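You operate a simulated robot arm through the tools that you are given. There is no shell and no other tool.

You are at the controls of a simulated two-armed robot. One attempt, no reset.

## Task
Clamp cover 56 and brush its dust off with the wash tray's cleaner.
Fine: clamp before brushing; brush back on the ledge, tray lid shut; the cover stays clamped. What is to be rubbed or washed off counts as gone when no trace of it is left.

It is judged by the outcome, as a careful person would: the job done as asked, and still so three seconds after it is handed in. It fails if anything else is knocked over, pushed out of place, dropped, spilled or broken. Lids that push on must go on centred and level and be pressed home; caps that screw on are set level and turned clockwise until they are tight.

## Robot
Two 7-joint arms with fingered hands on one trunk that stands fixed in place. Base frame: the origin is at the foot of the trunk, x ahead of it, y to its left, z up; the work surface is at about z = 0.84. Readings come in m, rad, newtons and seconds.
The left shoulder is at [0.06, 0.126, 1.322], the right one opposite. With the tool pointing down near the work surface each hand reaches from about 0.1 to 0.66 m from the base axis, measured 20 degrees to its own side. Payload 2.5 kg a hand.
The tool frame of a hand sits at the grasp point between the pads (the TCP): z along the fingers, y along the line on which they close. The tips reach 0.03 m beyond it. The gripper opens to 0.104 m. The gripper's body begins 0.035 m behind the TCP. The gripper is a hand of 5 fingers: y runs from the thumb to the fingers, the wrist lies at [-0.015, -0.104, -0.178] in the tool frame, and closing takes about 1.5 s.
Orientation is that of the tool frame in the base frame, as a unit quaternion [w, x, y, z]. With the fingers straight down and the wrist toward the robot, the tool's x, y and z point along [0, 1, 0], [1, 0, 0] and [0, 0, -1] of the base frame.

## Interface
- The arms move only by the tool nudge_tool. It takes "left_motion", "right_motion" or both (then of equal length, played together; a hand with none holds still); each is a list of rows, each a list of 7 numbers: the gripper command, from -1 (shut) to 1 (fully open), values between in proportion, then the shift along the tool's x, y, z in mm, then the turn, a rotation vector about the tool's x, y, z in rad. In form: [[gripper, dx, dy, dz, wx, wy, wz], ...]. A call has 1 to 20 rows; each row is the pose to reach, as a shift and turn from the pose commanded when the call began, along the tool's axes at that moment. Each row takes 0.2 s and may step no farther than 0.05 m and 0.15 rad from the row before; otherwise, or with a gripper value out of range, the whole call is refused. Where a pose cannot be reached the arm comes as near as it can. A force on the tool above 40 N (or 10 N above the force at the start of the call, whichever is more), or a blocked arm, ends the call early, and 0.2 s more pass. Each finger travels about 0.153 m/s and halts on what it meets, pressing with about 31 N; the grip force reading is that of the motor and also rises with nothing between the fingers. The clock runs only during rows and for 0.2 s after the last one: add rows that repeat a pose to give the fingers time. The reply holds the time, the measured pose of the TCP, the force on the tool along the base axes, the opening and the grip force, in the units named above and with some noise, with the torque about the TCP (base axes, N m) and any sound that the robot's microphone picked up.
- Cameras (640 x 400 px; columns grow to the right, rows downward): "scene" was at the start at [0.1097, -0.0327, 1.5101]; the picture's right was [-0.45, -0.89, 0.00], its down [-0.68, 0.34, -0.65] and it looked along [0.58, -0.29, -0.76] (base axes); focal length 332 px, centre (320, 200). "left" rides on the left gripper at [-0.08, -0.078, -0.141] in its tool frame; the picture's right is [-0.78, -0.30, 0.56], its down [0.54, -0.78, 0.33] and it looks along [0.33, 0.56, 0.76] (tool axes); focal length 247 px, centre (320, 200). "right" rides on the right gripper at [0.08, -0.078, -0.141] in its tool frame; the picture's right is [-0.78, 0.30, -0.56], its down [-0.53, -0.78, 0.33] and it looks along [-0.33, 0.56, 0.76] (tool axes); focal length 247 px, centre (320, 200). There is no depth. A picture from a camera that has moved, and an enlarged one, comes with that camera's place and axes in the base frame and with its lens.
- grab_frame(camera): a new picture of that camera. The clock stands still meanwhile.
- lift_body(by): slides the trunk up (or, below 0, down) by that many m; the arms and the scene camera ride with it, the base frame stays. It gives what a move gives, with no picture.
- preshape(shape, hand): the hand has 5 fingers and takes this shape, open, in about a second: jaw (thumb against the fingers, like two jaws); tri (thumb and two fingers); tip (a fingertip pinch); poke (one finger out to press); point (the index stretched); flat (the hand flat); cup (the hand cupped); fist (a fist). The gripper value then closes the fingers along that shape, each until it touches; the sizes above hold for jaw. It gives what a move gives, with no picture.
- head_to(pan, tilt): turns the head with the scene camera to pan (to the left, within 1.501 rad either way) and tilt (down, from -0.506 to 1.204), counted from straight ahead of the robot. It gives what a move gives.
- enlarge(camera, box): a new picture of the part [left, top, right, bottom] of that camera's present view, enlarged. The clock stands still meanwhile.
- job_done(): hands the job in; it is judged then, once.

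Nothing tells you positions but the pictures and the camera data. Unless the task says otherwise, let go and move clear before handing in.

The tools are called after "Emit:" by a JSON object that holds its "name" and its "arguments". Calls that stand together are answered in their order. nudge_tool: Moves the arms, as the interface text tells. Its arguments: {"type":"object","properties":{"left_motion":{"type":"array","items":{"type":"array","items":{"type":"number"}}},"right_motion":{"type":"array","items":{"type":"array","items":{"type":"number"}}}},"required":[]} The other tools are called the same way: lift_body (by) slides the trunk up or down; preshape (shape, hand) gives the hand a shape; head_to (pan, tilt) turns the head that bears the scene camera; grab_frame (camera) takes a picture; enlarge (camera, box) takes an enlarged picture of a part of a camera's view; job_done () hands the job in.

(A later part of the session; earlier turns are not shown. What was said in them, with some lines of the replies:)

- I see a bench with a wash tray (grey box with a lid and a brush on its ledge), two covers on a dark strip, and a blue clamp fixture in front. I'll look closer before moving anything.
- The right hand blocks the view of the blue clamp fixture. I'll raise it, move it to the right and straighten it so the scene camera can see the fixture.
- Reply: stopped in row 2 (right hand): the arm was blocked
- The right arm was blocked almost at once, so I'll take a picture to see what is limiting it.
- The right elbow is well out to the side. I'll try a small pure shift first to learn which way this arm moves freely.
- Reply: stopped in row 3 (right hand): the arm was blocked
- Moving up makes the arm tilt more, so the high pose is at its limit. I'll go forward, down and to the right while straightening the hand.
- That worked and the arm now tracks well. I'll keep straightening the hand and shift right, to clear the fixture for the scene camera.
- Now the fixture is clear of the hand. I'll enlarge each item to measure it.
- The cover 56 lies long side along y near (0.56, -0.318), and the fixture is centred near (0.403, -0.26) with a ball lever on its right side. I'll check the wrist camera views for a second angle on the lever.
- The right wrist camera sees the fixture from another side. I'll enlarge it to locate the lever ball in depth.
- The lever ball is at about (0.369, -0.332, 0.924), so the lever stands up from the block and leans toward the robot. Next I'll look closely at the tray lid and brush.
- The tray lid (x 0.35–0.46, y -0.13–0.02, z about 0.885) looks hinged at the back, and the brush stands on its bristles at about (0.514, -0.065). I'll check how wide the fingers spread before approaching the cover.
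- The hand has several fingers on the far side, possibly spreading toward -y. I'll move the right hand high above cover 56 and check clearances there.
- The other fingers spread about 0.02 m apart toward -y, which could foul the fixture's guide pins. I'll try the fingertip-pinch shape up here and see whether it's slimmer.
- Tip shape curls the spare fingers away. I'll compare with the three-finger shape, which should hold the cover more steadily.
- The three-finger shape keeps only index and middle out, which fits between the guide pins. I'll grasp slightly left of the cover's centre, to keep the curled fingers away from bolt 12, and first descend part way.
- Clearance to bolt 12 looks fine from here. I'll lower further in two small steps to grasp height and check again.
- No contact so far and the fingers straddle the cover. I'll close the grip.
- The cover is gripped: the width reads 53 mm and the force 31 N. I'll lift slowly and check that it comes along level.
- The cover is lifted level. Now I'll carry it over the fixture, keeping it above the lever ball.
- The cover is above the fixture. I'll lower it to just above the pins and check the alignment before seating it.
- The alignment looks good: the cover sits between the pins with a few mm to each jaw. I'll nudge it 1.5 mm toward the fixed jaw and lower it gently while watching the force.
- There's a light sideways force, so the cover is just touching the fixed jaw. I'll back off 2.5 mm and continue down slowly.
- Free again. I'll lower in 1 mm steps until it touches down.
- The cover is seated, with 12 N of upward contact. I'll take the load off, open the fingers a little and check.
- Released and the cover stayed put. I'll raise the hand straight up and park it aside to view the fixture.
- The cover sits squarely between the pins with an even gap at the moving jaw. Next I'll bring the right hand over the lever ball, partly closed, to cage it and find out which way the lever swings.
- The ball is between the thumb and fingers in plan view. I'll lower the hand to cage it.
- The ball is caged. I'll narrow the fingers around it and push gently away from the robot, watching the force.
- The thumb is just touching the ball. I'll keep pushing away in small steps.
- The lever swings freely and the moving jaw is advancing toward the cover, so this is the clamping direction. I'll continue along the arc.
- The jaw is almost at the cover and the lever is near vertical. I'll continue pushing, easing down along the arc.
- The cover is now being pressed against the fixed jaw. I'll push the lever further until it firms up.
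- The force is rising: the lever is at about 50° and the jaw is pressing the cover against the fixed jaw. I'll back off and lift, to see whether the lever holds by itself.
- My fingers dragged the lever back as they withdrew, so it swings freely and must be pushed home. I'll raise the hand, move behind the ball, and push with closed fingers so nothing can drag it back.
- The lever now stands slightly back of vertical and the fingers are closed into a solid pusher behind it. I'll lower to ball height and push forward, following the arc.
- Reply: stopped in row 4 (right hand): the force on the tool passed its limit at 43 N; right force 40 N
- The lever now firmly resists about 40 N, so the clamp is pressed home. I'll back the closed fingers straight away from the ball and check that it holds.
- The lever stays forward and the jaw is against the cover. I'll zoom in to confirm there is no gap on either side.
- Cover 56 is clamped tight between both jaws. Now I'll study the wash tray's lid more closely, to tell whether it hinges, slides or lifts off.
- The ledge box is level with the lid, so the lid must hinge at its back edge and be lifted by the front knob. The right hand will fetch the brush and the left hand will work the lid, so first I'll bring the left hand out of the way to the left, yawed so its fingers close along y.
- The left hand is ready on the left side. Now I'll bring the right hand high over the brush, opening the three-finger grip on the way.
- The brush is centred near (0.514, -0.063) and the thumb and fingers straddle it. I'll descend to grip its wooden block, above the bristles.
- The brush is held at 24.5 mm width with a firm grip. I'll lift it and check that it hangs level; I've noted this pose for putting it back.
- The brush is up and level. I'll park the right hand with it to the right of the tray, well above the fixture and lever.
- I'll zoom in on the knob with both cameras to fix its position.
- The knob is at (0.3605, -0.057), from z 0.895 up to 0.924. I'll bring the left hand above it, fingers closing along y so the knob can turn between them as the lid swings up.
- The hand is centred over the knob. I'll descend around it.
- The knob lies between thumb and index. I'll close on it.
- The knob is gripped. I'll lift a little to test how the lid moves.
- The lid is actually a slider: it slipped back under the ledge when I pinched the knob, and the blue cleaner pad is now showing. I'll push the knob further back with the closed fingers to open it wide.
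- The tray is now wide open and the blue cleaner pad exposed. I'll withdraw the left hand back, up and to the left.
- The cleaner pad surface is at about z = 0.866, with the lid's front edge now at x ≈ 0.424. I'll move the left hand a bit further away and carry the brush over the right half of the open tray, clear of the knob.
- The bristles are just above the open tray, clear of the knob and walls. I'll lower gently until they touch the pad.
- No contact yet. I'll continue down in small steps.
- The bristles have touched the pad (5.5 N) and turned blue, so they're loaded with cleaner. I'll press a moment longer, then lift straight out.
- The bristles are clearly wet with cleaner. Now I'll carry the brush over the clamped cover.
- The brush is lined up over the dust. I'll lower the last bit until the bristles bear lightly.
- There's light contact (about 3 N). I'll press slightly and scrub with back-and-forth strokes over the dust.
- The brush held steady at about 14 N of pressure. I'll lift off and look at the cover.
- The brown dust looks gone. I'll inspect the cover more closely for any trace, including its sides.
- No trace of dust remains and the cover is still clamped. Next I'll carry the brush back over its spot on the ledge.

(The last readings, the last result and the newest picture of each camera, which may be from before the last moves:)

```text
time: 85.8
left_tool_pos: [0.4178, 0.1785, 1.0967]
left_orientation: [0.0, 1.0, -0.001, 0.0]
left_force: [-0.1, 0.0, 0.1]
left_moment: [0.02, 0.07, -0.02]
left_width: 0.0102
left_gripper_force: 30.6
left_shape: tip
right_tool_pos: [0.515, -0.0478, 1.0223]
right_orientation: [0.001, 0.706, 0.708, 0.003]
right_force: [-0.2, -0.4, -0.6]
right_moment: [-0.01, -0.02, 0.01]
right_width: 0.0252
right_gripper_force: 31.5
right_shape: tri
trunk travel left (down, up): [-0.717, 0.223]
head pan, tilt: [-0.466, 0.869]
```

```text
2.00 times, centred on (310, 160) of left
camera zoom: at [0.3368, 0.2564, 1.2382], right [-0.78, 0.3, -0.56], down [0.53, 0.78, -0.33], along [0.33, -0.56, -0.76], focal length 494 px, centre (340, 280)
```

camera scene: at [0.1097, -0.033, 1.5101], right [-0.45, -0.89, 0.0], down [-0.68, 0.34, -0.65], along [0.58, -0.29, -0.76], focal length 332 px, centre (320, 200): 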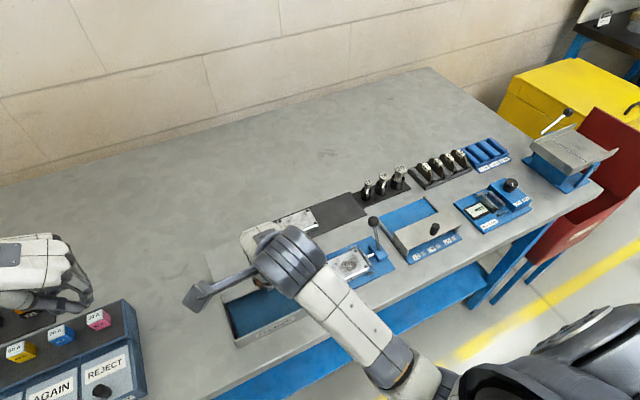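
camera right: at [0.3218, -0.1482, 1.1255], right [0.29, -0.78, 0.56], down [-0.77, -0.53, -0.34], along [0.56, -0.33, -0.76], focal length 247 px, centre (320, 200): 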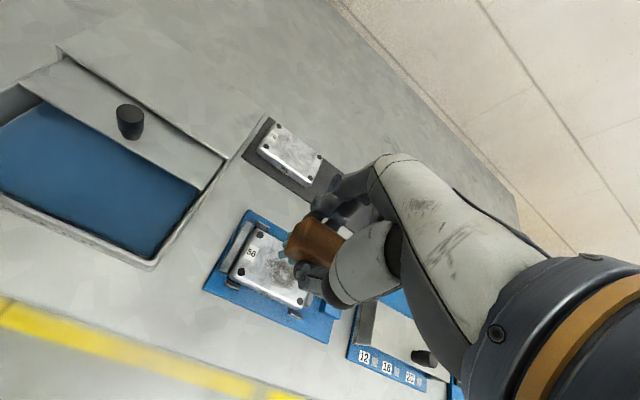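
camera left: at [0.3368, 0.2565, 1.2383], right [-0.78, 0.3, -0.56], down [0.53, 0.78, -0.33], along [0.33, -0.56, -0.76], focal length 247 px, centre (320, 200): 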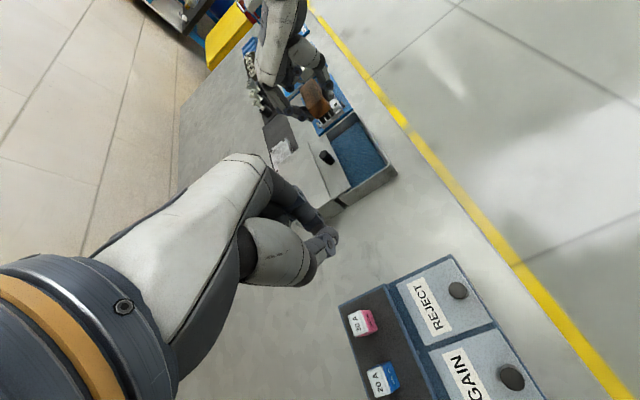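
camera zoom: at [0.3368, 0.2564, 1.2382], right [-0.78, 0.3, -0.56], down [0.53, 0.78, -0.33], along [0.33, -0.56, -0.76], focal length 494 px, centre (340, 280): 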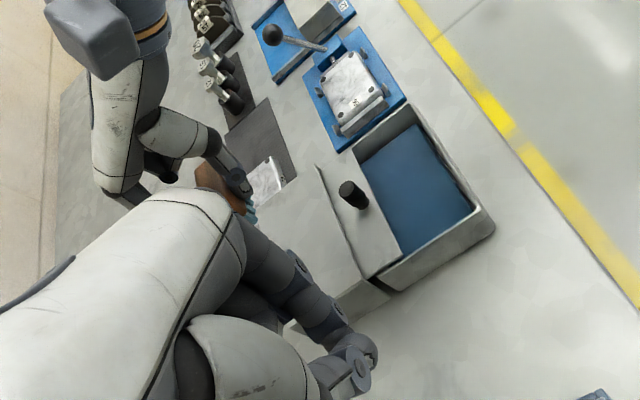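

The brush is above its original spot. I'll lower it to the ledge, slowly at the end.

Emit:
{"name": "nudge_tool", "arguments": {"right_motion": [[-1, 0, 0, 30, 0, 0, 0], [-1, 0, 0, 55, 0, 0, 0], [-1, 0, 0, 70, 0, 0, 0], [-1, 0, 0, 75, 0, 0, 0], [-1, 0, 0, 75, 0, 0, 0]]}}

Emit:
{"name": "nudge_tool", "arguments": {"right_motion": [[-1, 0, 0, 2, 0, 0, 0], [-1, 0, 0, 3.5, 0, 0, 0], [-1, 0, 0, 3.5, 0, 0, 0]]}}

Emit:
{"name": "enlarge", "arguments": {"camera": "right", "box": [230, 140, 410, 300]}}

```text
time: 87.0
left_tool_pos: [0.4173, 0.1792, 1.0968]
left_orientation: [0.0, 1.0, 0.0, 0.0]
left_force: [-0.8, 0.4, -0.4]
left_moment: [-0.01, 0.0, -0.02]
left_width: 0.0104
left_gripper_force: 31.1
left_shape: tip
right_tool_pos: [0.5155, -0.0477, 0.9475]
right_orientation: [0.002, 0.707, 0.707, 0.002]
right_force: [0.1, -0.4, -0.3]
right_moment: [0.0, 0.0, -0.01]
right_width: 0.0251
right_gripper_force: 30.3
right_shape: tri
trunk travel left (down, up): [-0.717, 0.223]
head pan, tilt: [-0.466, 0.869]
```

```text
time: 87.8
left_tool_pos: [0.4163, 0.1778, 1.0974]
left_orientation: [0.0, 1.0, -0.001, 0.0]
left_force: [-1.1, -0.8, 1.0]
left_moment: [0.0, 0.03, -0.05]
left_width: 0.0099
left_gripper_force: 31.3
left_shape: tip
right_tool_pos: [0.5156, -0.0484, 0.9425]
right_orientation: [0.002, 0.706, 0.708, 0.002]
right_force: [0.4, -0.2, -0.8]
right_moment: [0.04, -0.02, 0.0]
right_width: 0.025
right_gripper_force: 30.8
right_shape: tri
trunk travel left (down, up): [-0.717, 0.223]
head pan, tilt: [-0.466, 0.869]
```

```text
2.50 times, centred on (320, 220) of right
camera zoom: at [0.4379, 0.0317, 1.0847], right [0.29, -0.78, 0.56], down [-0.77, -0.54, -0.34], along [0.56, -0.33, -0.76], focal length 617 px, centre (320, 150)
```

zoom: 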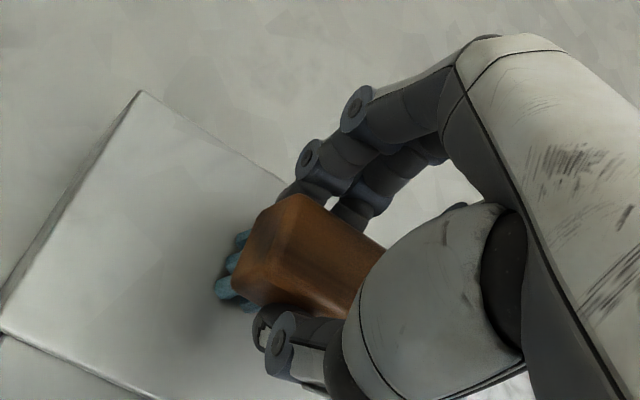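

Emit:
{"name": "nudge_tool", "arguments": {"right_motion": [[-1, 0, 0, 1, 0, 0, 0], [-1, 0, 0, 1.5, 0, 0, 0], [-1, 0, 0, 1.5, 0, 0, 0]]}}

Emit:
{"name": "nudge_tool", "arguments": {"right_motion": [[-1, 0, 0, 1, 0, 0, 0], [-1, 0, 0, 1.5, 0, 0, 0], [-1, 0, 0, 1.5, 0, 0, 0]]}}

```text
time: 88.6
left_tool_pos: [0.4179, 0.1789, 1.0964]
left_orientation: [0.0, 1.0, -0.001, 0.001]
left_force: [-0.4, 0.5, 0.2]
left_moment: [-0.01, -0.04, 0.02]
left_width: 0.0106
left_gripper_force: 30.9
left_shape: tip
right_tool_pos: [0.5146, -0.049, 0.9412]
right_orientation: [0.002, 0.707, 0.707, 0.002]
right_force: [0.3, -0.1, -0.4]
right_moment: [0.02, -0.03, -0.02]
right_width: 0.025
right_gripper_force: 30.7
right_shape: tri
trunk travel left (down, up): [-0.717, 0.223]
head pan, tilt: [-0.466, 0.869]
```

```text
time: 89.4
left_tool_pos: [0.417, 0.1793, 1.0963]
left_orientation: [0.0, 1.0, 0.0, 0.0]
left_force: [0.3, -0.3, -0.2]
left_moment: [0.02, 0.01, 0.02]
left_width: 0.0096
left_gripper_force: 31.2
left_shape: tip
right_tool_pos: [0.516, -0.0473, 0.9409]
right_orientation: [0.002, 0.707, 0.707, 0.003]
right_force: [-0.2, -0.9, 4.8]
right_moment: [-0.03, -0.02, 0.0]
right_width: 0.0252
right_gripper_force: 31.0
right_shape: tri
trunk travel left (down, up): [-0.717, 0.223]
head pan, tilt: [-0.466, 0.869]
```

The brush is resting on the ledge (about 5 N). I'll ease off, open the fingers and rise straight up.

Emit:
{"name": "nudge_tool", "arguments": {"right_motion": [[-1, 0, 0, -0.5, 0, 0, 0], [-0.4, 0, 0, -0.5, 0, 0, 0], [-0.1, 0, 0, -0.5, 0, 0, 0], [0.2, 0, 0, -0.5, 0, 0, 0], [0.4, 0, 0, -0.5, 0, 0, 0], [0.4, 0, 0, -0.5, 0, 0, 0]]}}

Emit:
{"name": "enlarge", "arguments": {"camera": "right", "box": [230, 140, 410, 300]}}

```text
time: 90.8
left_tool_pos: [0.4178, 0.1795, 1.098]
left_orientation: [0.0, 1.0, 0.001, 0.0]
left_force: [0.7, 0.2, 0.5]
left_moment: [0.02, 0.0, -0.03]
left_width: 0.0102
left_gripper_force: 30.8
left_shape: tip
right_tool_pos: [0.5156, -0.0488, 0.9417]
right_orientation: [0.002, 0.707, 0.707, 0.002]
right_force: [-0.3, 0.4, 0.9]
right_moment: [0.02, 0.03, 0.02]
right_width: 0.0727
right_gripper_force: 0.1
right_shape: tri
trunk travel left (down, up): [-0.717, 0.223]
head pan, tilt: [-0.466, 0.869]
```

```text
2.50 times, centred on (320, 220) of right
camera zoom: at [0.4378, 0.0316, 1.0819], right [0.29, -0.78, 0.56], down [-0.77, -0.54, -0.34], along [0.56, -0.33, -0.76], focal length 617 px, centre (320, 150)
```

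zoom: 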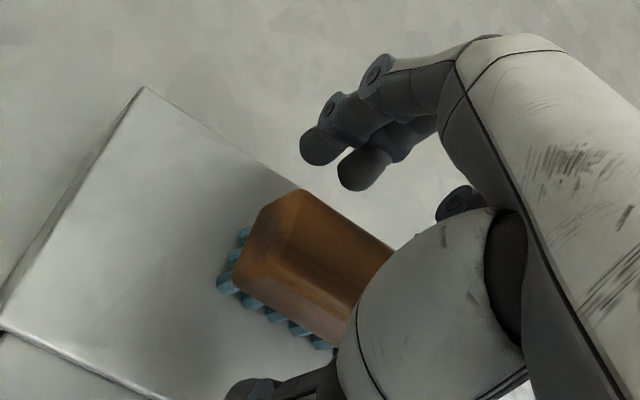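

The brush stands on the ledge. I'll raise the right hand and move it off to the right, then inspect.

Emit:
{"name": "nudge_tool", "arguments": {"right_motion": [[0.4, 0, 0, -20, 0, 0, 0], [0.4, 0, 0, -50, 0, 0, 0], [0.4, 0, 0, -82, 0, 0, 0], [0.4, -35, -18, -82, 0, 0, 0], [0.4, -70, -36, -82, 0, 0, 0], [0.4, -105, -54, -82, 0, 0, 0], [0.4, -140, -72, -82, 0, 0, 0], [0.4, -175, -90, -82, 0, 0, 0], [0.4, -210, -108, -80, 0, 0, 0], [0.4, -245, -135, -75, 0, 0, 0], [0.4, -280, -165, -70, 0, 0, 0], [0.4, -315, -190, -65, 0, 0, 0], [0.4, -350, -210, -60, 0, 0, 0], [0.4, -350, -210, -60, 0, 0, 0]]}}

Emit:
{"name": "grab_frame", "arguments": {"camera": "scene"}}

Emit:
{"name": "enlarge", "arguments": {"camera": "scene", "box": [195, 220, 325, 350]}}

```text
time: 93.8
left_tool_pos: [0.4168, 0.1801, 1.0964]
left_orientation: [0.001, 1.0, 0.0, -0.001]
left_force: [-0.1, -0.3, 0.3]
left_moment: [-0.06, 0.0, 0.0]
left_width: 0.0099
left_gripper_force: 31.2
left_shape: tip
right_tool_pos: [0.3066, -0.3993, 1.0008]
right_orientation: [0.002, 0.706, 0.708, 0.001]
right_force: [-0.3, -1.1, 0.3]
right_moment: [0.02, 0.01, 0.0]
right_width: 0.0726
right_gripper_force: 0.0
right_shape: tri
trunk travel left (down, up): [-0.717, 0.223]
head pan, tilt: [-0.466, 0.869]
```

```text
taken
camera scene: at [0.1098, -0.0326, 1.5101], right [-0.45, -0.89, 0.0], down [-0.68, 0.34, -0.65], along [0.58, -0.29, -0.76], focal length 332 px, centre (320, 200)
```

scene: 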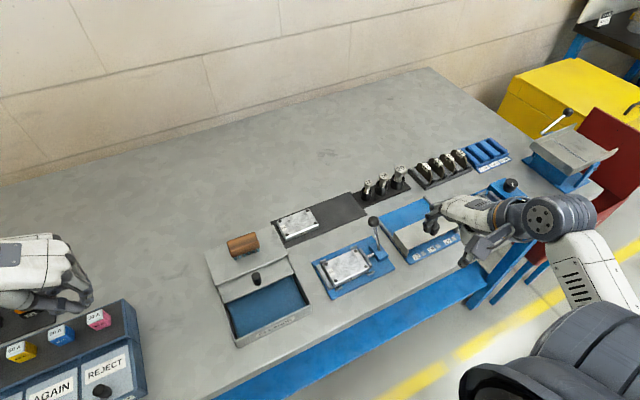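

```text
3.08 times, centred on (260, 285) of scene
camera zoom: at [0.1098, -0.0326, 1.5101], right [-0.45, -0.89, 0.0], down [-0.68, 0.34, -0.65], along [0.58, -0.29, -0.76], focal length 1020 px, centre (505, -62)
```

zoom: 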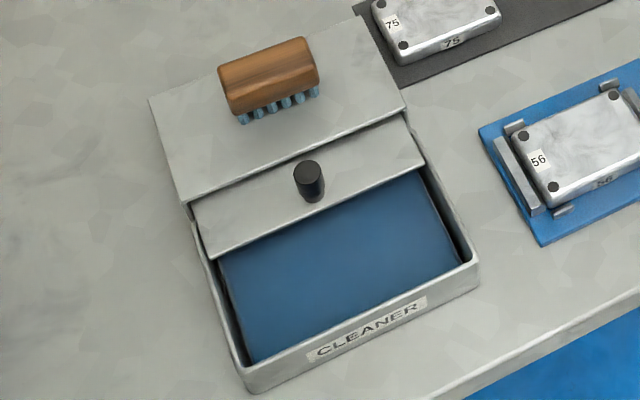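

The brush is back on the ledge. To shut the sliding lid I'll hook the knob from behind with the open left thumb, which keeps the other fingers clear of the brush; first I'll move above it.

Emit:
{"name": "nudge_tool", "arguments": {"left_motion": [[-0.5, 6, 42, 5, 0, 0, 0], [0, 13, 84, 15, 0, 0, 0], [0.5, 19, 126, 25, 0, 0, 0], [1, 26, 168, 35, 0, 0, 0], [1, 32, 210, 45, 0, 0, 0], [1, 39, 252, 55, 0, 0, 0], [1, 45, 293, 62, 0, 0, 0], [1, 45, 293, 62, 0, 0, 0]]}}

Emit:
{"name": "grab_frame", "arguments": {"camera": "left"}}

Emit:
{"name": "enlarge", "arguments": {"camera": "left", "box": [230, 200, 430, 380]}}

Emit:
{"name": "enlarge", "arguments": {"camera": "scene", "box": [190, 190, 350, 330]}}

```text
time: 95.6
left_tool_pos: [0.4639, -0.1129, 1.0335]
left_orientation: [0.0, 1.0, 0.0, 0.001]
left_force: [0.9, -0.5, -1.0]
left_moment: [0.02, -0.01, 0.03]
left_width: 0.1036
left_gripper_force: 0.0
left_shape: tip
right_tool_pos: [0.3062, -0.3986, 0.9994]
right_orientation: [0.002, 0.706, 0.708, 0.002]
right_force: [-0.1, 0.5, 1.0]
right_moment: [0.01, 0.01, 0.01]
right_width: 0.0727
right_gripper_force: 0.0
right_shape: tri
trunk travel left (down, up): [-0.717, 0.223]
head pan, tilt: [-0.466, 0.869]
```

```text
taken
camera left: at [0.3838, -0.0356, 1.1742], right [-0.78, 0.3, -0.56], down [0.53, 0.78, -0.33], along [0.33, -0.56, -0.76], focal length 247 px, centre (320, 200)
```

left: 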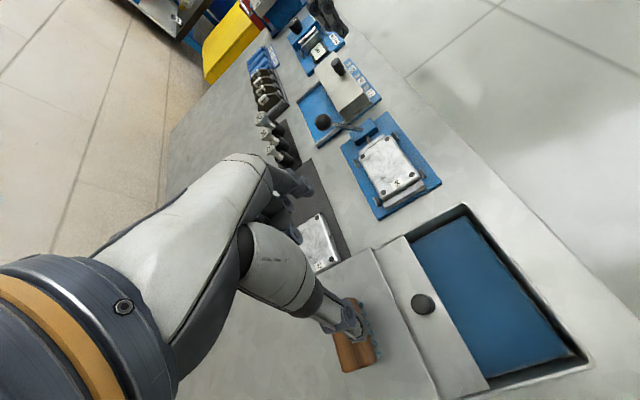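

```text
2.22 times, centred on (330, 290) of left
camera zoom: at [0.3838, -0.0356, 1.1742], right [-0.78, 0.3, -0.56], down [0.53, 0.78, -0.33], along [0.33, -0.56, -0.76], focal length 549 px, centre (298, 0)
```

zoom: 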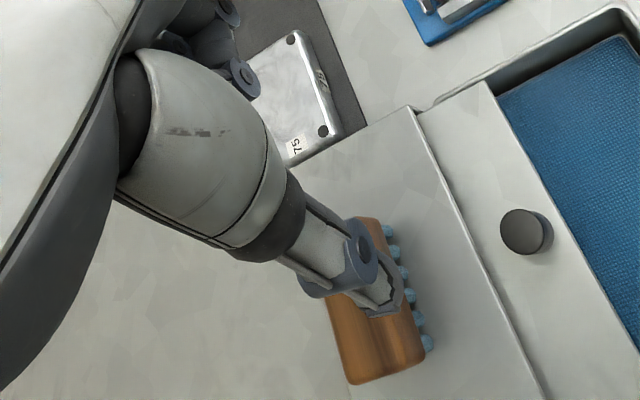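

```text
2.86 times, centred on (270, 260) of scene
camera zoom: at [0.1097, -0.0323, 1.5101], right [-0.45, -0.89, 0.0], down [-0.68, 0.34, -0.65], along [0.58, -0.29, -0.76], focal length 947 px, centre (463, 29)
```

zoom: 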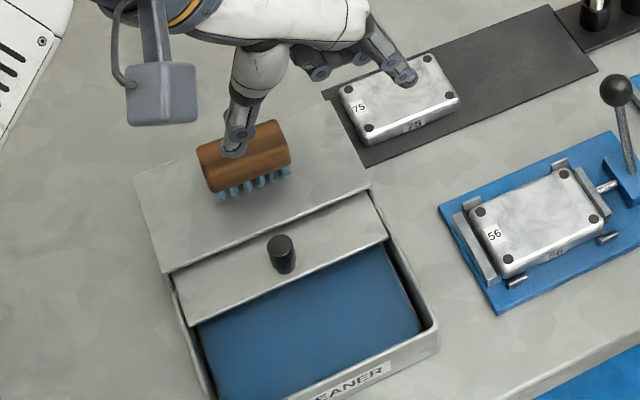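

The thumb is positioned just behind the knob with good room to the brush. I'll shift slightly and descend.

Emit:
{"name": "nudge_tool", "arguments": {"left_motion": [[1, 0, 6, 30, 0, 0, 0], [1, 0, 6, 60, 0, 0, 0], [1, 0, 6, 82, 0, 0, 0], [1, 0, 6, 94, 0, 0, 0], [1, 0, 6, 94, 0, 0, 0]]}}

Emit:
{"name": "enlarge", "arguments": {"camera": "left", "box": [230, 180, 430, 360]}}

Emit:
{"name": "enlarge", "arguments": {"camera": "scene", "box": [190, 200, 350, 340]}}

```text
time: 96.8
left_tool_pos: [0.4634, -0.1214, 0.9392]
left_orientation: [0.0, 1.0, 0.0, 0.0]
left_force: [-0.5, 0.4, -0.3]
left_moment: [0.0, -0.02, -0.02]
left_width: 0.1039
left_gripper_force: 0.0
left_shape: tip
right_tool_pos: [0.3055, -0.3983, 1.0009]
right_orientation: [0.003, 0.706, 0.708, 0.002]
right_force: [0.4, 0.7, 0.1]
right_moment: [0.03, 0.07, 0.03]
right_width: 0.0727
right_gripper_force: 0.0
right_shape: tri
trunk travel left (down, up): [-0.717, 0.223]
head pan, tilt: [-0.466, 0.869]
```

```text
2.22 times, centred on (330, 270) of left
camera zoom: at [0.3825, -0.0432, 1.081], right [-0.78, 0.3, -0.56], down [0.53, 0.78, -0.33], along [0.33, -0.56, -0.76], focal length 549 px, centre (298, 44)
```

zoom: 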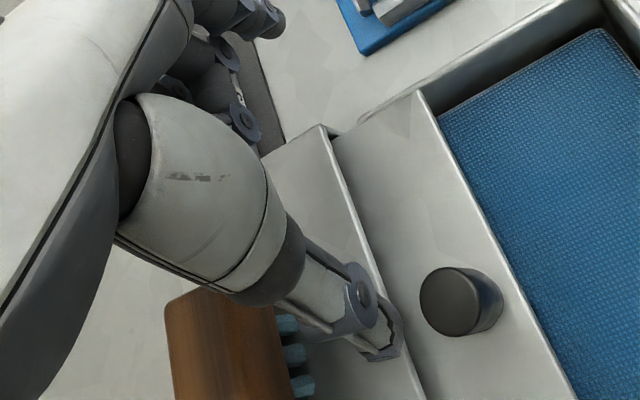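

```text
2.86 times, centred on (270, 270) of scene
camera zoom: at [0.1096, -0.0327, 1.5101], right [-0.45, -0.89, 0.0], down [-0.68, 0.34, -0.65], along [0.58, -0.29, -0.76], focal length 947 px, centre (463, 0)
```

zoom: 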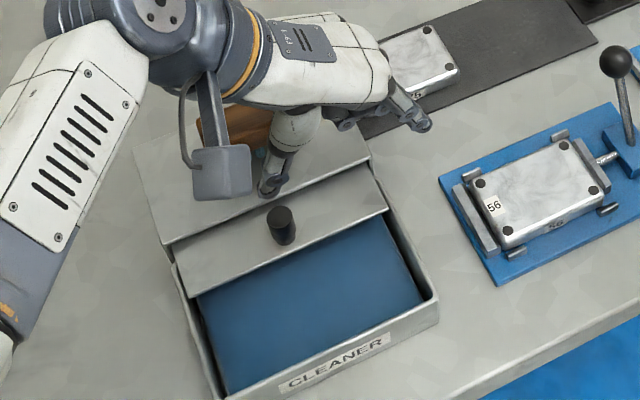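

The thumb tip is right behind the knob, in line with it. I'll pull toward the robot in small steps.

Emit:
{"name": "nudge_tool", "arguments": {"left_motion": [[1, -6, 0, 0, 0, 0, 0], [1, -12, 0, 0, 0, 0, 0], [1, -18, 0, 0, 0, 0, 0], [1, -24, 0, 0, 0, 0, 0], [1, -30, 0, 0, 0, 0, 0], [1, -30, 0, 0, 0, 0, 0]]}}

Emit:
{"name": "enlarge", "arguments": {"camera": "left", "box": [230, 180, 430, 360]}}

Emit:
{"name": "enlarge", "arguments": {"camera": "scene", "box": [190, 200, 350, 340]}}

```text
time: 98.2
left_tool_pos: [0.4338, -0.1203, 0.9396]
left_orientation: [0.0, 1.0, 0.0, 0.0]
left_force: [0.6, 0.3, 0.5]
left_moment: [0.03, 0.04, 0.01]
left_width: 0.1038
left_gripper_force: 0.0
left_shape: tip
right_tool_pos: [0.305, -0.3986, 0.9994]
right_orientation: [0.002, 0.707, 0.707, 0.002]
right_force: [-0.4, 0.1, 0.4]
right_moment: [0.0, 0.01, 0.02]
right_width: 0.0725
right_gripper_force: 0.1
right_shape: tri
trunk travel left (down, up): [-0.717, 0.223]
head pan, tilt: [-0.466, 0.869]
```

```text
2.22 times, centred on (330, 270) of left
camera zoom: at [0.3534, -0.0436, 1.0812], right [-0.78, 0.3, -0.56], down [0.53, 0.78, -0.33], along [0.33, -0.56, -0.76], focal length 549 px, centre (298, 44)
```

zoom: 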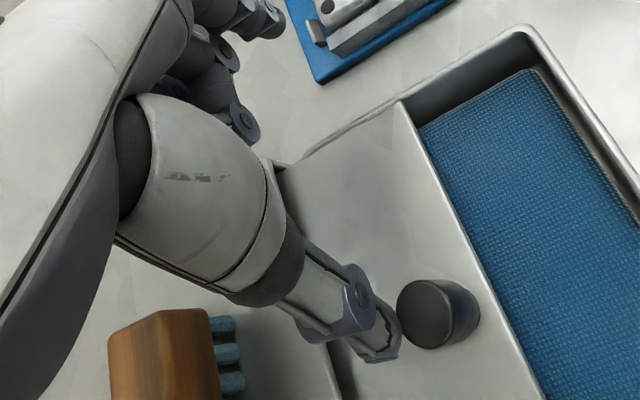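

```text
2.86 times, centred on (270, 270) of scene
camera zoom: at [0.1097, -0.0327, 1.5101], right [-0.45, -0.89, 0.0], down [-0.68, 0.34, -0.65], along [0.58, -0.29, -0.76], focal length 947 px, centre (463, 0)
```

zoom: 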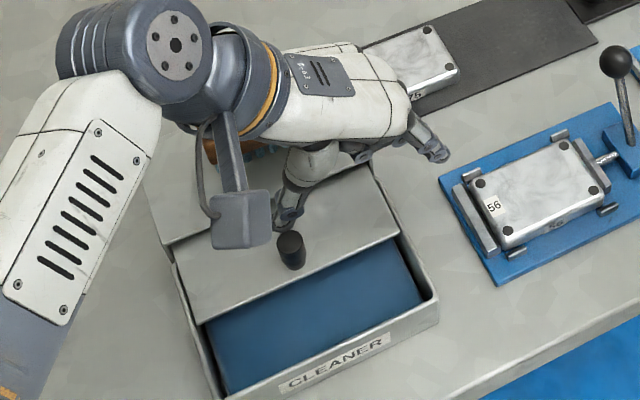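

The lid follows the thumb smoothly. I'll keep pulling toward the shut position.

Emit:
{"name": "nudge_tool", "arguments": {"left_motion": [[1, -8, 0, 0, 0, 0, 0], [1, -16, 0, 0, 0, 0, 0], [1, -24, 0, 0, 0, 0, 0], [1, -32, 0, 0, 0, 0, 0], [1, -40, 0, 0, 0, 0, 0], [1, -46, 0, 0, 0, 0, 0], [1, -46, 0, 0, 0, 0, 0]]}}

Emit:
{"name": "enlarge", "arguments": {"camera": "left", "box": [230, 180, 430, 360]}}

Emit:
{"name": "enlarge", "arguments": {"camera": "scene", "box": [190, 220, 350, 360]}}

```text
time: 99.8
left_tool_pos: [0.3873, -0.1215, 0.9411]
left_orientation: [0.0, 1.0, 0.0, 0.0]
left_force: [0.6, 0.2, 0.4]
left_moment: [0.03, -0.03, -0.04]
left_width: 0.1038
left_gripper_force: 0.0
left_shape: tip
right_tool_pos: [0.3057, -0.3993, 0.9998]
right_orientation: [0.002, 0.707, 0.707, 0.002]
right_force: [0.5, -0.7, -1.5]
right_moment: [0.01, -0.02, -0.06]
right_width: 0.0726
right_gripper_force: 0.1
right_shape: tri
trunk travel left (down, up): [-0.717, 0.223]
head pan, tilt: [-0.466, 0.869]
```

```text
2.22 times, centred on (330, 270) of left
camera zoom: at [0.3065, -0.0432, 1.0821], right [-0.78, 0.3, -0.56], down [0.53, 0.78, -0.33], along [0.33, -0.56, -0.76], focal length 549 px, centre (298, 44)
```

zoom: 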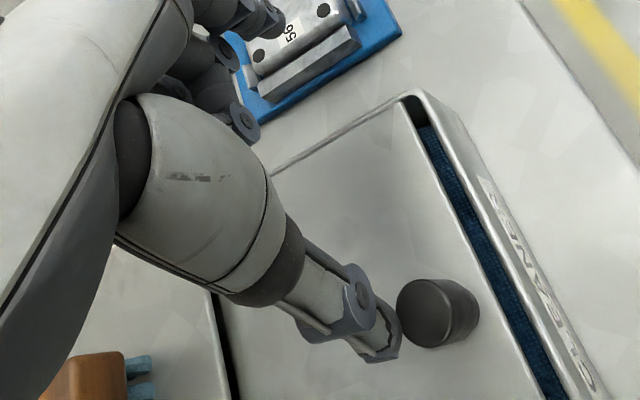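

```text
2.86 times, centred on (270, 290) of scene
camera zoom: at [0.1097, -0.0328, 1.5101], right [-0.45, -0.89, 0.0], down [-0.68, 0.34, -0.65], along [0.58, -0.29, -0.76], focal length 947 px, centre (463, -57)
```

zoom: 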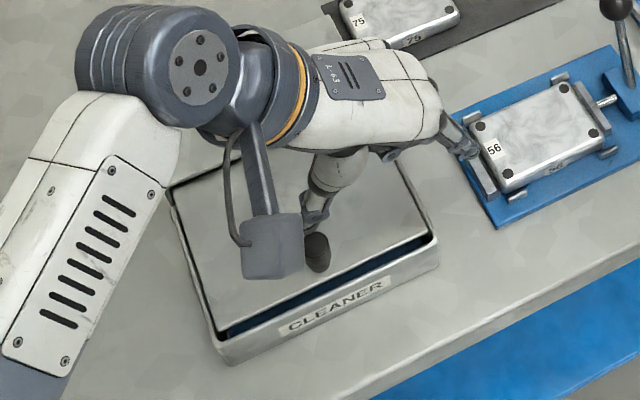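

About 1 cm remains. I'll pull the last bit gently until it stops.

Emit:
{"name": "nudge_tool", "arguments": {"left_motion": [[1, -3, 0, 0, 0, 0, 0], [1, -6, 0, 0, 0, 0, 0], [1, -9, 0, 0, 0, 0, 0], [1, -9, 0, 0, 0, 0, 0]]}}

Emit:
{"name": "enlarge", "arguments": {"camera": "left", "box": [230, 180, 430, 360]}}

Emit:
{"name": "enlarge", "arguments": {"camera": "scene", "box": [200, 260, 320, 350]}}

```text
time: 100.8
left_tool_pos: [0.378, -0.1205, 0.9407]
left_orientation: [0.0, 1.0, 0.0, 0.001]
left_force: [0.4, -0.6, 0.2]
left_moment: [0.0, -0.01, -0.04]
left_width: 0.1038
left_gripper_force: 0.0
left_shape: tip
right_tool_pos: [0.3065, -0.3996, 1.0007]
right_orientation: [0.002, 0.707, 0.707, 0.001]
right_force: [0.5, 0.7, -0.3]
right_moment: [0.0, 0.0, -0.01]
right_width: 0.0725
right_gripper_force: 0.0
right_shape: tri
trunk travel left (down, up): [-0.717, 0.223]
head pan, tilt: [-0.466, 0.869]
```

```text
2.22 times, centred on (330, 270) of left
camera zoom: at [0.298, -0.0431, 1.0822], right [-0.78, 0.3, -0.56], down [0.53, 0.78, -0.33], along [0.33, -0.56, -0.76], focal length 549 px, centre (298, 44)
```

zoom: 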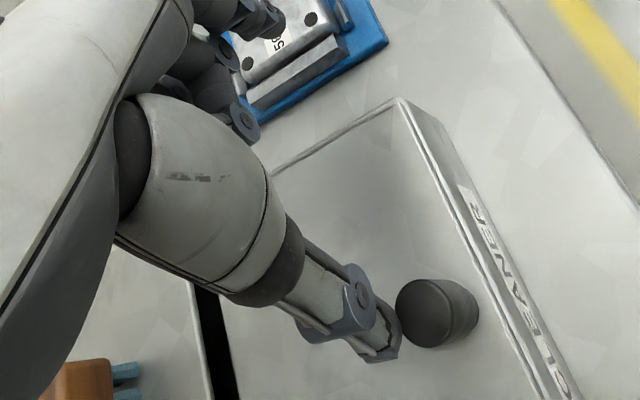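

```text
4.44 times, centred on (260, 305) of scene
camera zoom: at [0.1097, -0.0328, 1.5101], right [-0.45, -0.89, 0.0], down [-0.68, 0.34, -0.65], along [0.58, -0.29, -0.76], focal length 1473 px, centre (587, -267)
```

zoom: 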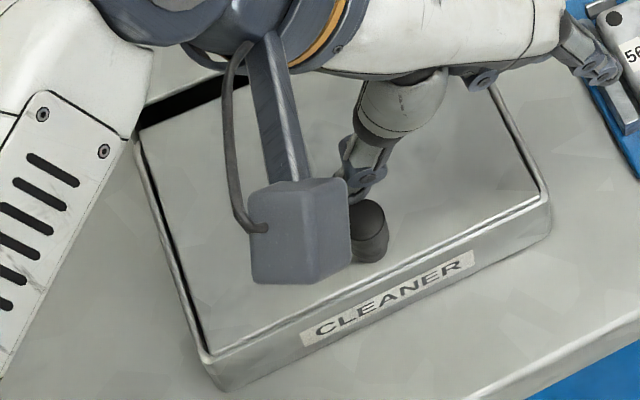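

The lid's front edge is now over the front wall. I'll pull a couple of mm more, to feel the stop.

Emit:
{"name": "nudge_tool", "arguments": {"left_motion": [[1, -1, 0, 0, 0, 0, 0], [1, -2, 0, 0, 0, 0, 0], [1, -3, 0, 0, 0, 0, 0], [1, -3, 0, 0, 0, 0, 0]]}}

```text
time: 101.8
left_tool_pos: [0.3752, -0.1206, 0.941]
left_orientation: [0.0, 1.0, 0.0, 0.0]
left_force: [0.9, 1.0, 1.1]
left_moment: [0.02, -0.01, -0.07]
left_width: 0.1041
left_gripper_force: 0.1
left_shape: tip
right_tool_pos: [0.3046, -0.3995, 0.9999]
right_orientation: [0.002, 0.707, 0.707, 0.002]
right_force: [0.1, 0.6, -0.7]
right_moment: [0.0, -0.02, -0.02]
right_width: 0.0725
right_gripper_force: 0.0
right_shape: tri
trunk travel left (down, up): [-0.717, 0.223]
head pan, tilt: [-0.466, 0.869]
```

Emit:
{"name": "nudge_tool", "arguments": {"left_motion": [[1, -1, 0, 0, 0, 0, 0], [1, -2, 0, 0, 0, 0, 0], [1, -3, 0, 0, 0, 0, 0], [1, -3, 0, 0, 0, 0, 0]]}}

Emit:
{"name": "enlarge", "arguments": {"camera": "scene", "box": [200, 260, 320, 350]}}

Emit:
{"name": "enlarge", "arguments": {"camera": "left", "box": [230, 180, 430, 360]}}

```text
time: 102.8
left_tool_pos: [0.3709, -0.1193, 0.9408]
left_orientation: [-0.001, 1.0, 0.0, 0.0]
left_force: [2.4, -0.8, 1.4]
left_moment: [0.07, -0.08, -0.15]
left_width: 0.1036
left_gripper_force: 0.1
left_shape: tip
right_tool_pos: [0.3042, -0.3985, 0.9995]
right_orientation: [0.002, 0.707, 0.707, 0.002]
right_force: [-0.3, 0.9, 0.3]
right_moment: [-0.01, 0.02, -0.02]
right_width: 0.0724
right_gripper_force: 0.1
right_shape: tri
trunk travel left (down, up): [-0.717, 0.223]
head pan, tilt: [-0.466, 0.869]
```

```text
4.44 times, centred on (260, 305) of scene
camera zoom: at [0.1099, -0.0328, 1.5101], right [-0.45, -0.89, 0.0], down [-0.68, 0.34, -0.65], along [0.58, -0.29, -0.76], focal length 1473 px, centre (587, -267)
```

zoom: 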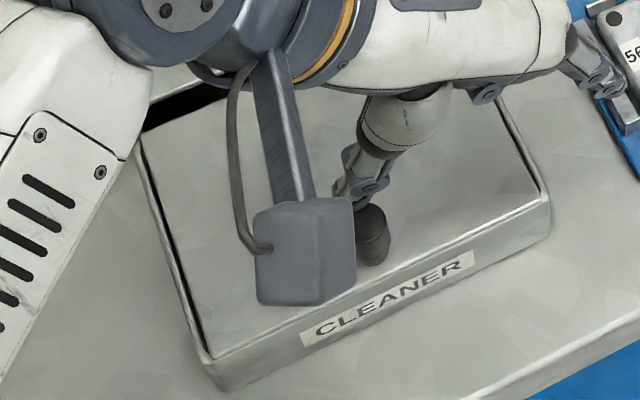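

```text
2.22 times, centred on (330, 270) of left
camera zoom: at [0.2918, -0.0425, 1.0822], right [-0.78, 0.3, -0.56], down [0.53, 0.78, -0.33], along [0.33, -0.56, -0.76], focal length 549 px, centre (298, 44)
```

zoom: 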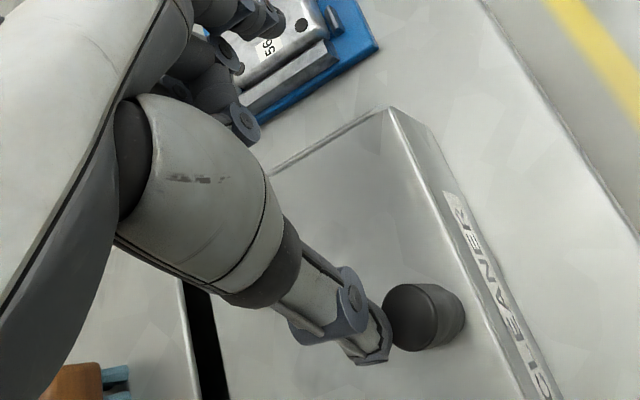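

The lid has reached its stop, and its front edge is back exactly where it was when shut. I'll release by backing the thumb off, going straight up and then moving away left.

Emit:
{"name": "nudge_tool", "arguments": {"left_motion": [[1, 5, 0, 0, 0, 0, 0], [1, 8, 0, -15, 0, 0, 0], [1, 8, 0, -50, 0, 0, 0], [1, 8, 0, -95, 0, 0, 0], [1, 6, -45, -110, 0, 0, 0], [1, 4, -90, -125, 0, 0, 0], [1, 2, -135, -140, 0, 0, 0], [1, 0, -180, -150, 0, 0, 0], [1, 0, -225, -150, 0, 0, 0], [1, 0, -270, -150, 0, 0, 0], [1, 0, -270, -150, 0, 0, 0]]}}

Emit:
{"name": "grab_frame", "arguments": {"camera": "scene"}}

Emit:
{"name": "enlarge", "arguments": {"camera": "scene", "box": [195, 220, 325, 350]}}

Emit:
{"name": "enlarge", "arguments": {"camera": "scene", "box": [300, 205, 400, 300]}}

```text
time: 105.2
left_tool_pos: [0.3742, 0.1489, 1.0899]
left_orientation: [-0.001, 1.0, 0.0, 0.0]
left_force: [-0.2, 0.5, -0.8]
left_moment: [0.01, 0.03, 0.03]
left_width: 0.1039
left_gripper_force: 0.0
left_shape: tip
right_tool_pos: [0.3061, -0.399, 0.9986]
right_orientation: [0.001, 0.708, 0.706, 0.003]
right_force: [1.1, -0.6, -0.7]
right_moment: [-0.01, 0.01, -0.04]
right_width: 0.0725
right_gripper_force: 0.0
right_shape: tri
trunk travel left (down, up): [-0.717, 0.223]
head pan, tilt: [-0.466, 0.869]
```

```text
taken
camera scene: at [0.1098, -0.033, 1.5101], right [-0.45, -0.89, 0.0], down [-0.68, 0.34, -0.65], along [0.58, -0.29, -0.76], focal length 332 px, centre (320, 200)
```

scene: 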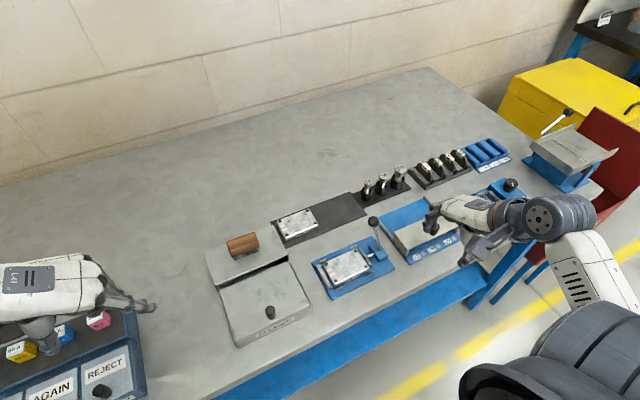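

```text
3.08 times, centred on (260, 285) of scene
camera zoom: at [0.1098, -0.033, 1.5101], right [-0.45, -0.89, 0.0], down [-0.68, 0.34, -0.65], along [0.58, -0.29, -0.76], focal length 1020 px, centre (505, -62)
```

zoom: 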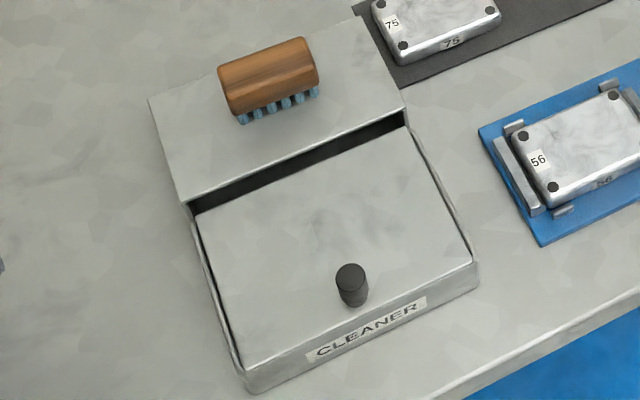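

```text
4.21 times, centred on (350, 252) of scene
camera zoom: at [0.1098, -0.033, 1.5101], right [-0.45, -0.89, 0.0], down [-0.68, 0.34, -0.65], along [0.58, -0.29, -0.76], focal length 1396 px, centre (194, -21)
```

zoom: 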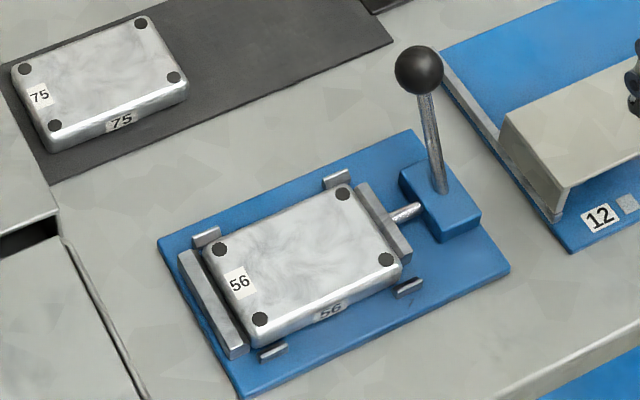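

Everything matches the starting layout: the brush is on the ledge, the lid is shut, the lever is still over and cover 75 is untouched. One last close look at the cleaned cover and the neighbouring items before handing in.

Emit:
{"name": "enlarge", "arguments": {"camera": "scene", "box": [335, 247, 375, 282]}}

Emit:
{"name": "enlarge", "arguments": {"camera": "scene", "box": [350, 150, 480, 260]}}

```text
11.43 times, centred on (355, 264) of scene
camera zoom: at [0.1098, -0.033, 1.5101], right [-0.45, -0.89, 0.0], down [-0.68, 0.34, -0.65], along [0.58, -0.29, -0.76], focal length 3788 px, centre (-80, -537)
```

zoom: 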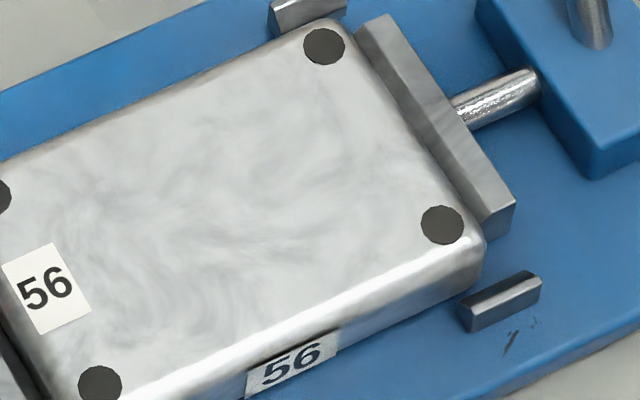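

```text
3.64 times, centred on (415, 205) of scene
camera zoom: at [0.1098, -0.033, 1.5101], right [-0.45, -0.89, 0.0], down [-0.68, 0.34, -0.65], along [0.58, -0.29, -0.76], focal length 1205 px, centre (-26, 182)
```

zoom: 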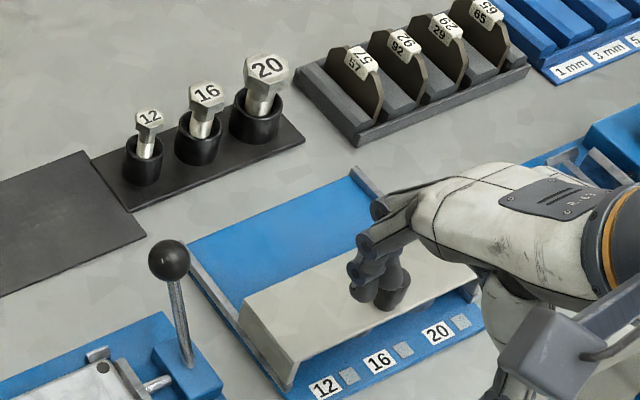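

The cover is clean and clamped, the brush is on its ledge, the tray lid is shut, and both hands are empty and clear. I'm handing the job in.

Emit:
{"name": "job_done", "arguments": {}}

```text
The job is handed in.
```

Cover 56 is clamped and its dust is brushed off, and I've handed the job in. I don't have the judge's result yet.

- **Clamping:** I set the cover in the blue fixture and pushed the lever over until it resisted about 40 N. In the final pictures the lever was still over and the cover sat tight between both jaws.
- **Cleaning:** I wet the brush on the wash tray's cleaner pad and scrubbed the cover. Close-up pictures showed no trace of dust.
- **Putting back:** The brush is back at its original spot on the ledge. The tray lid turned out to slide rather than hinge; it's pulled fully shut, in the same position as at the start.

While I was working out the clamp, my fingers pulled the lever back once. I then pushed it home, before any brushing. Nothing else looked moved in the last pictures, and both hands are empty and clear.
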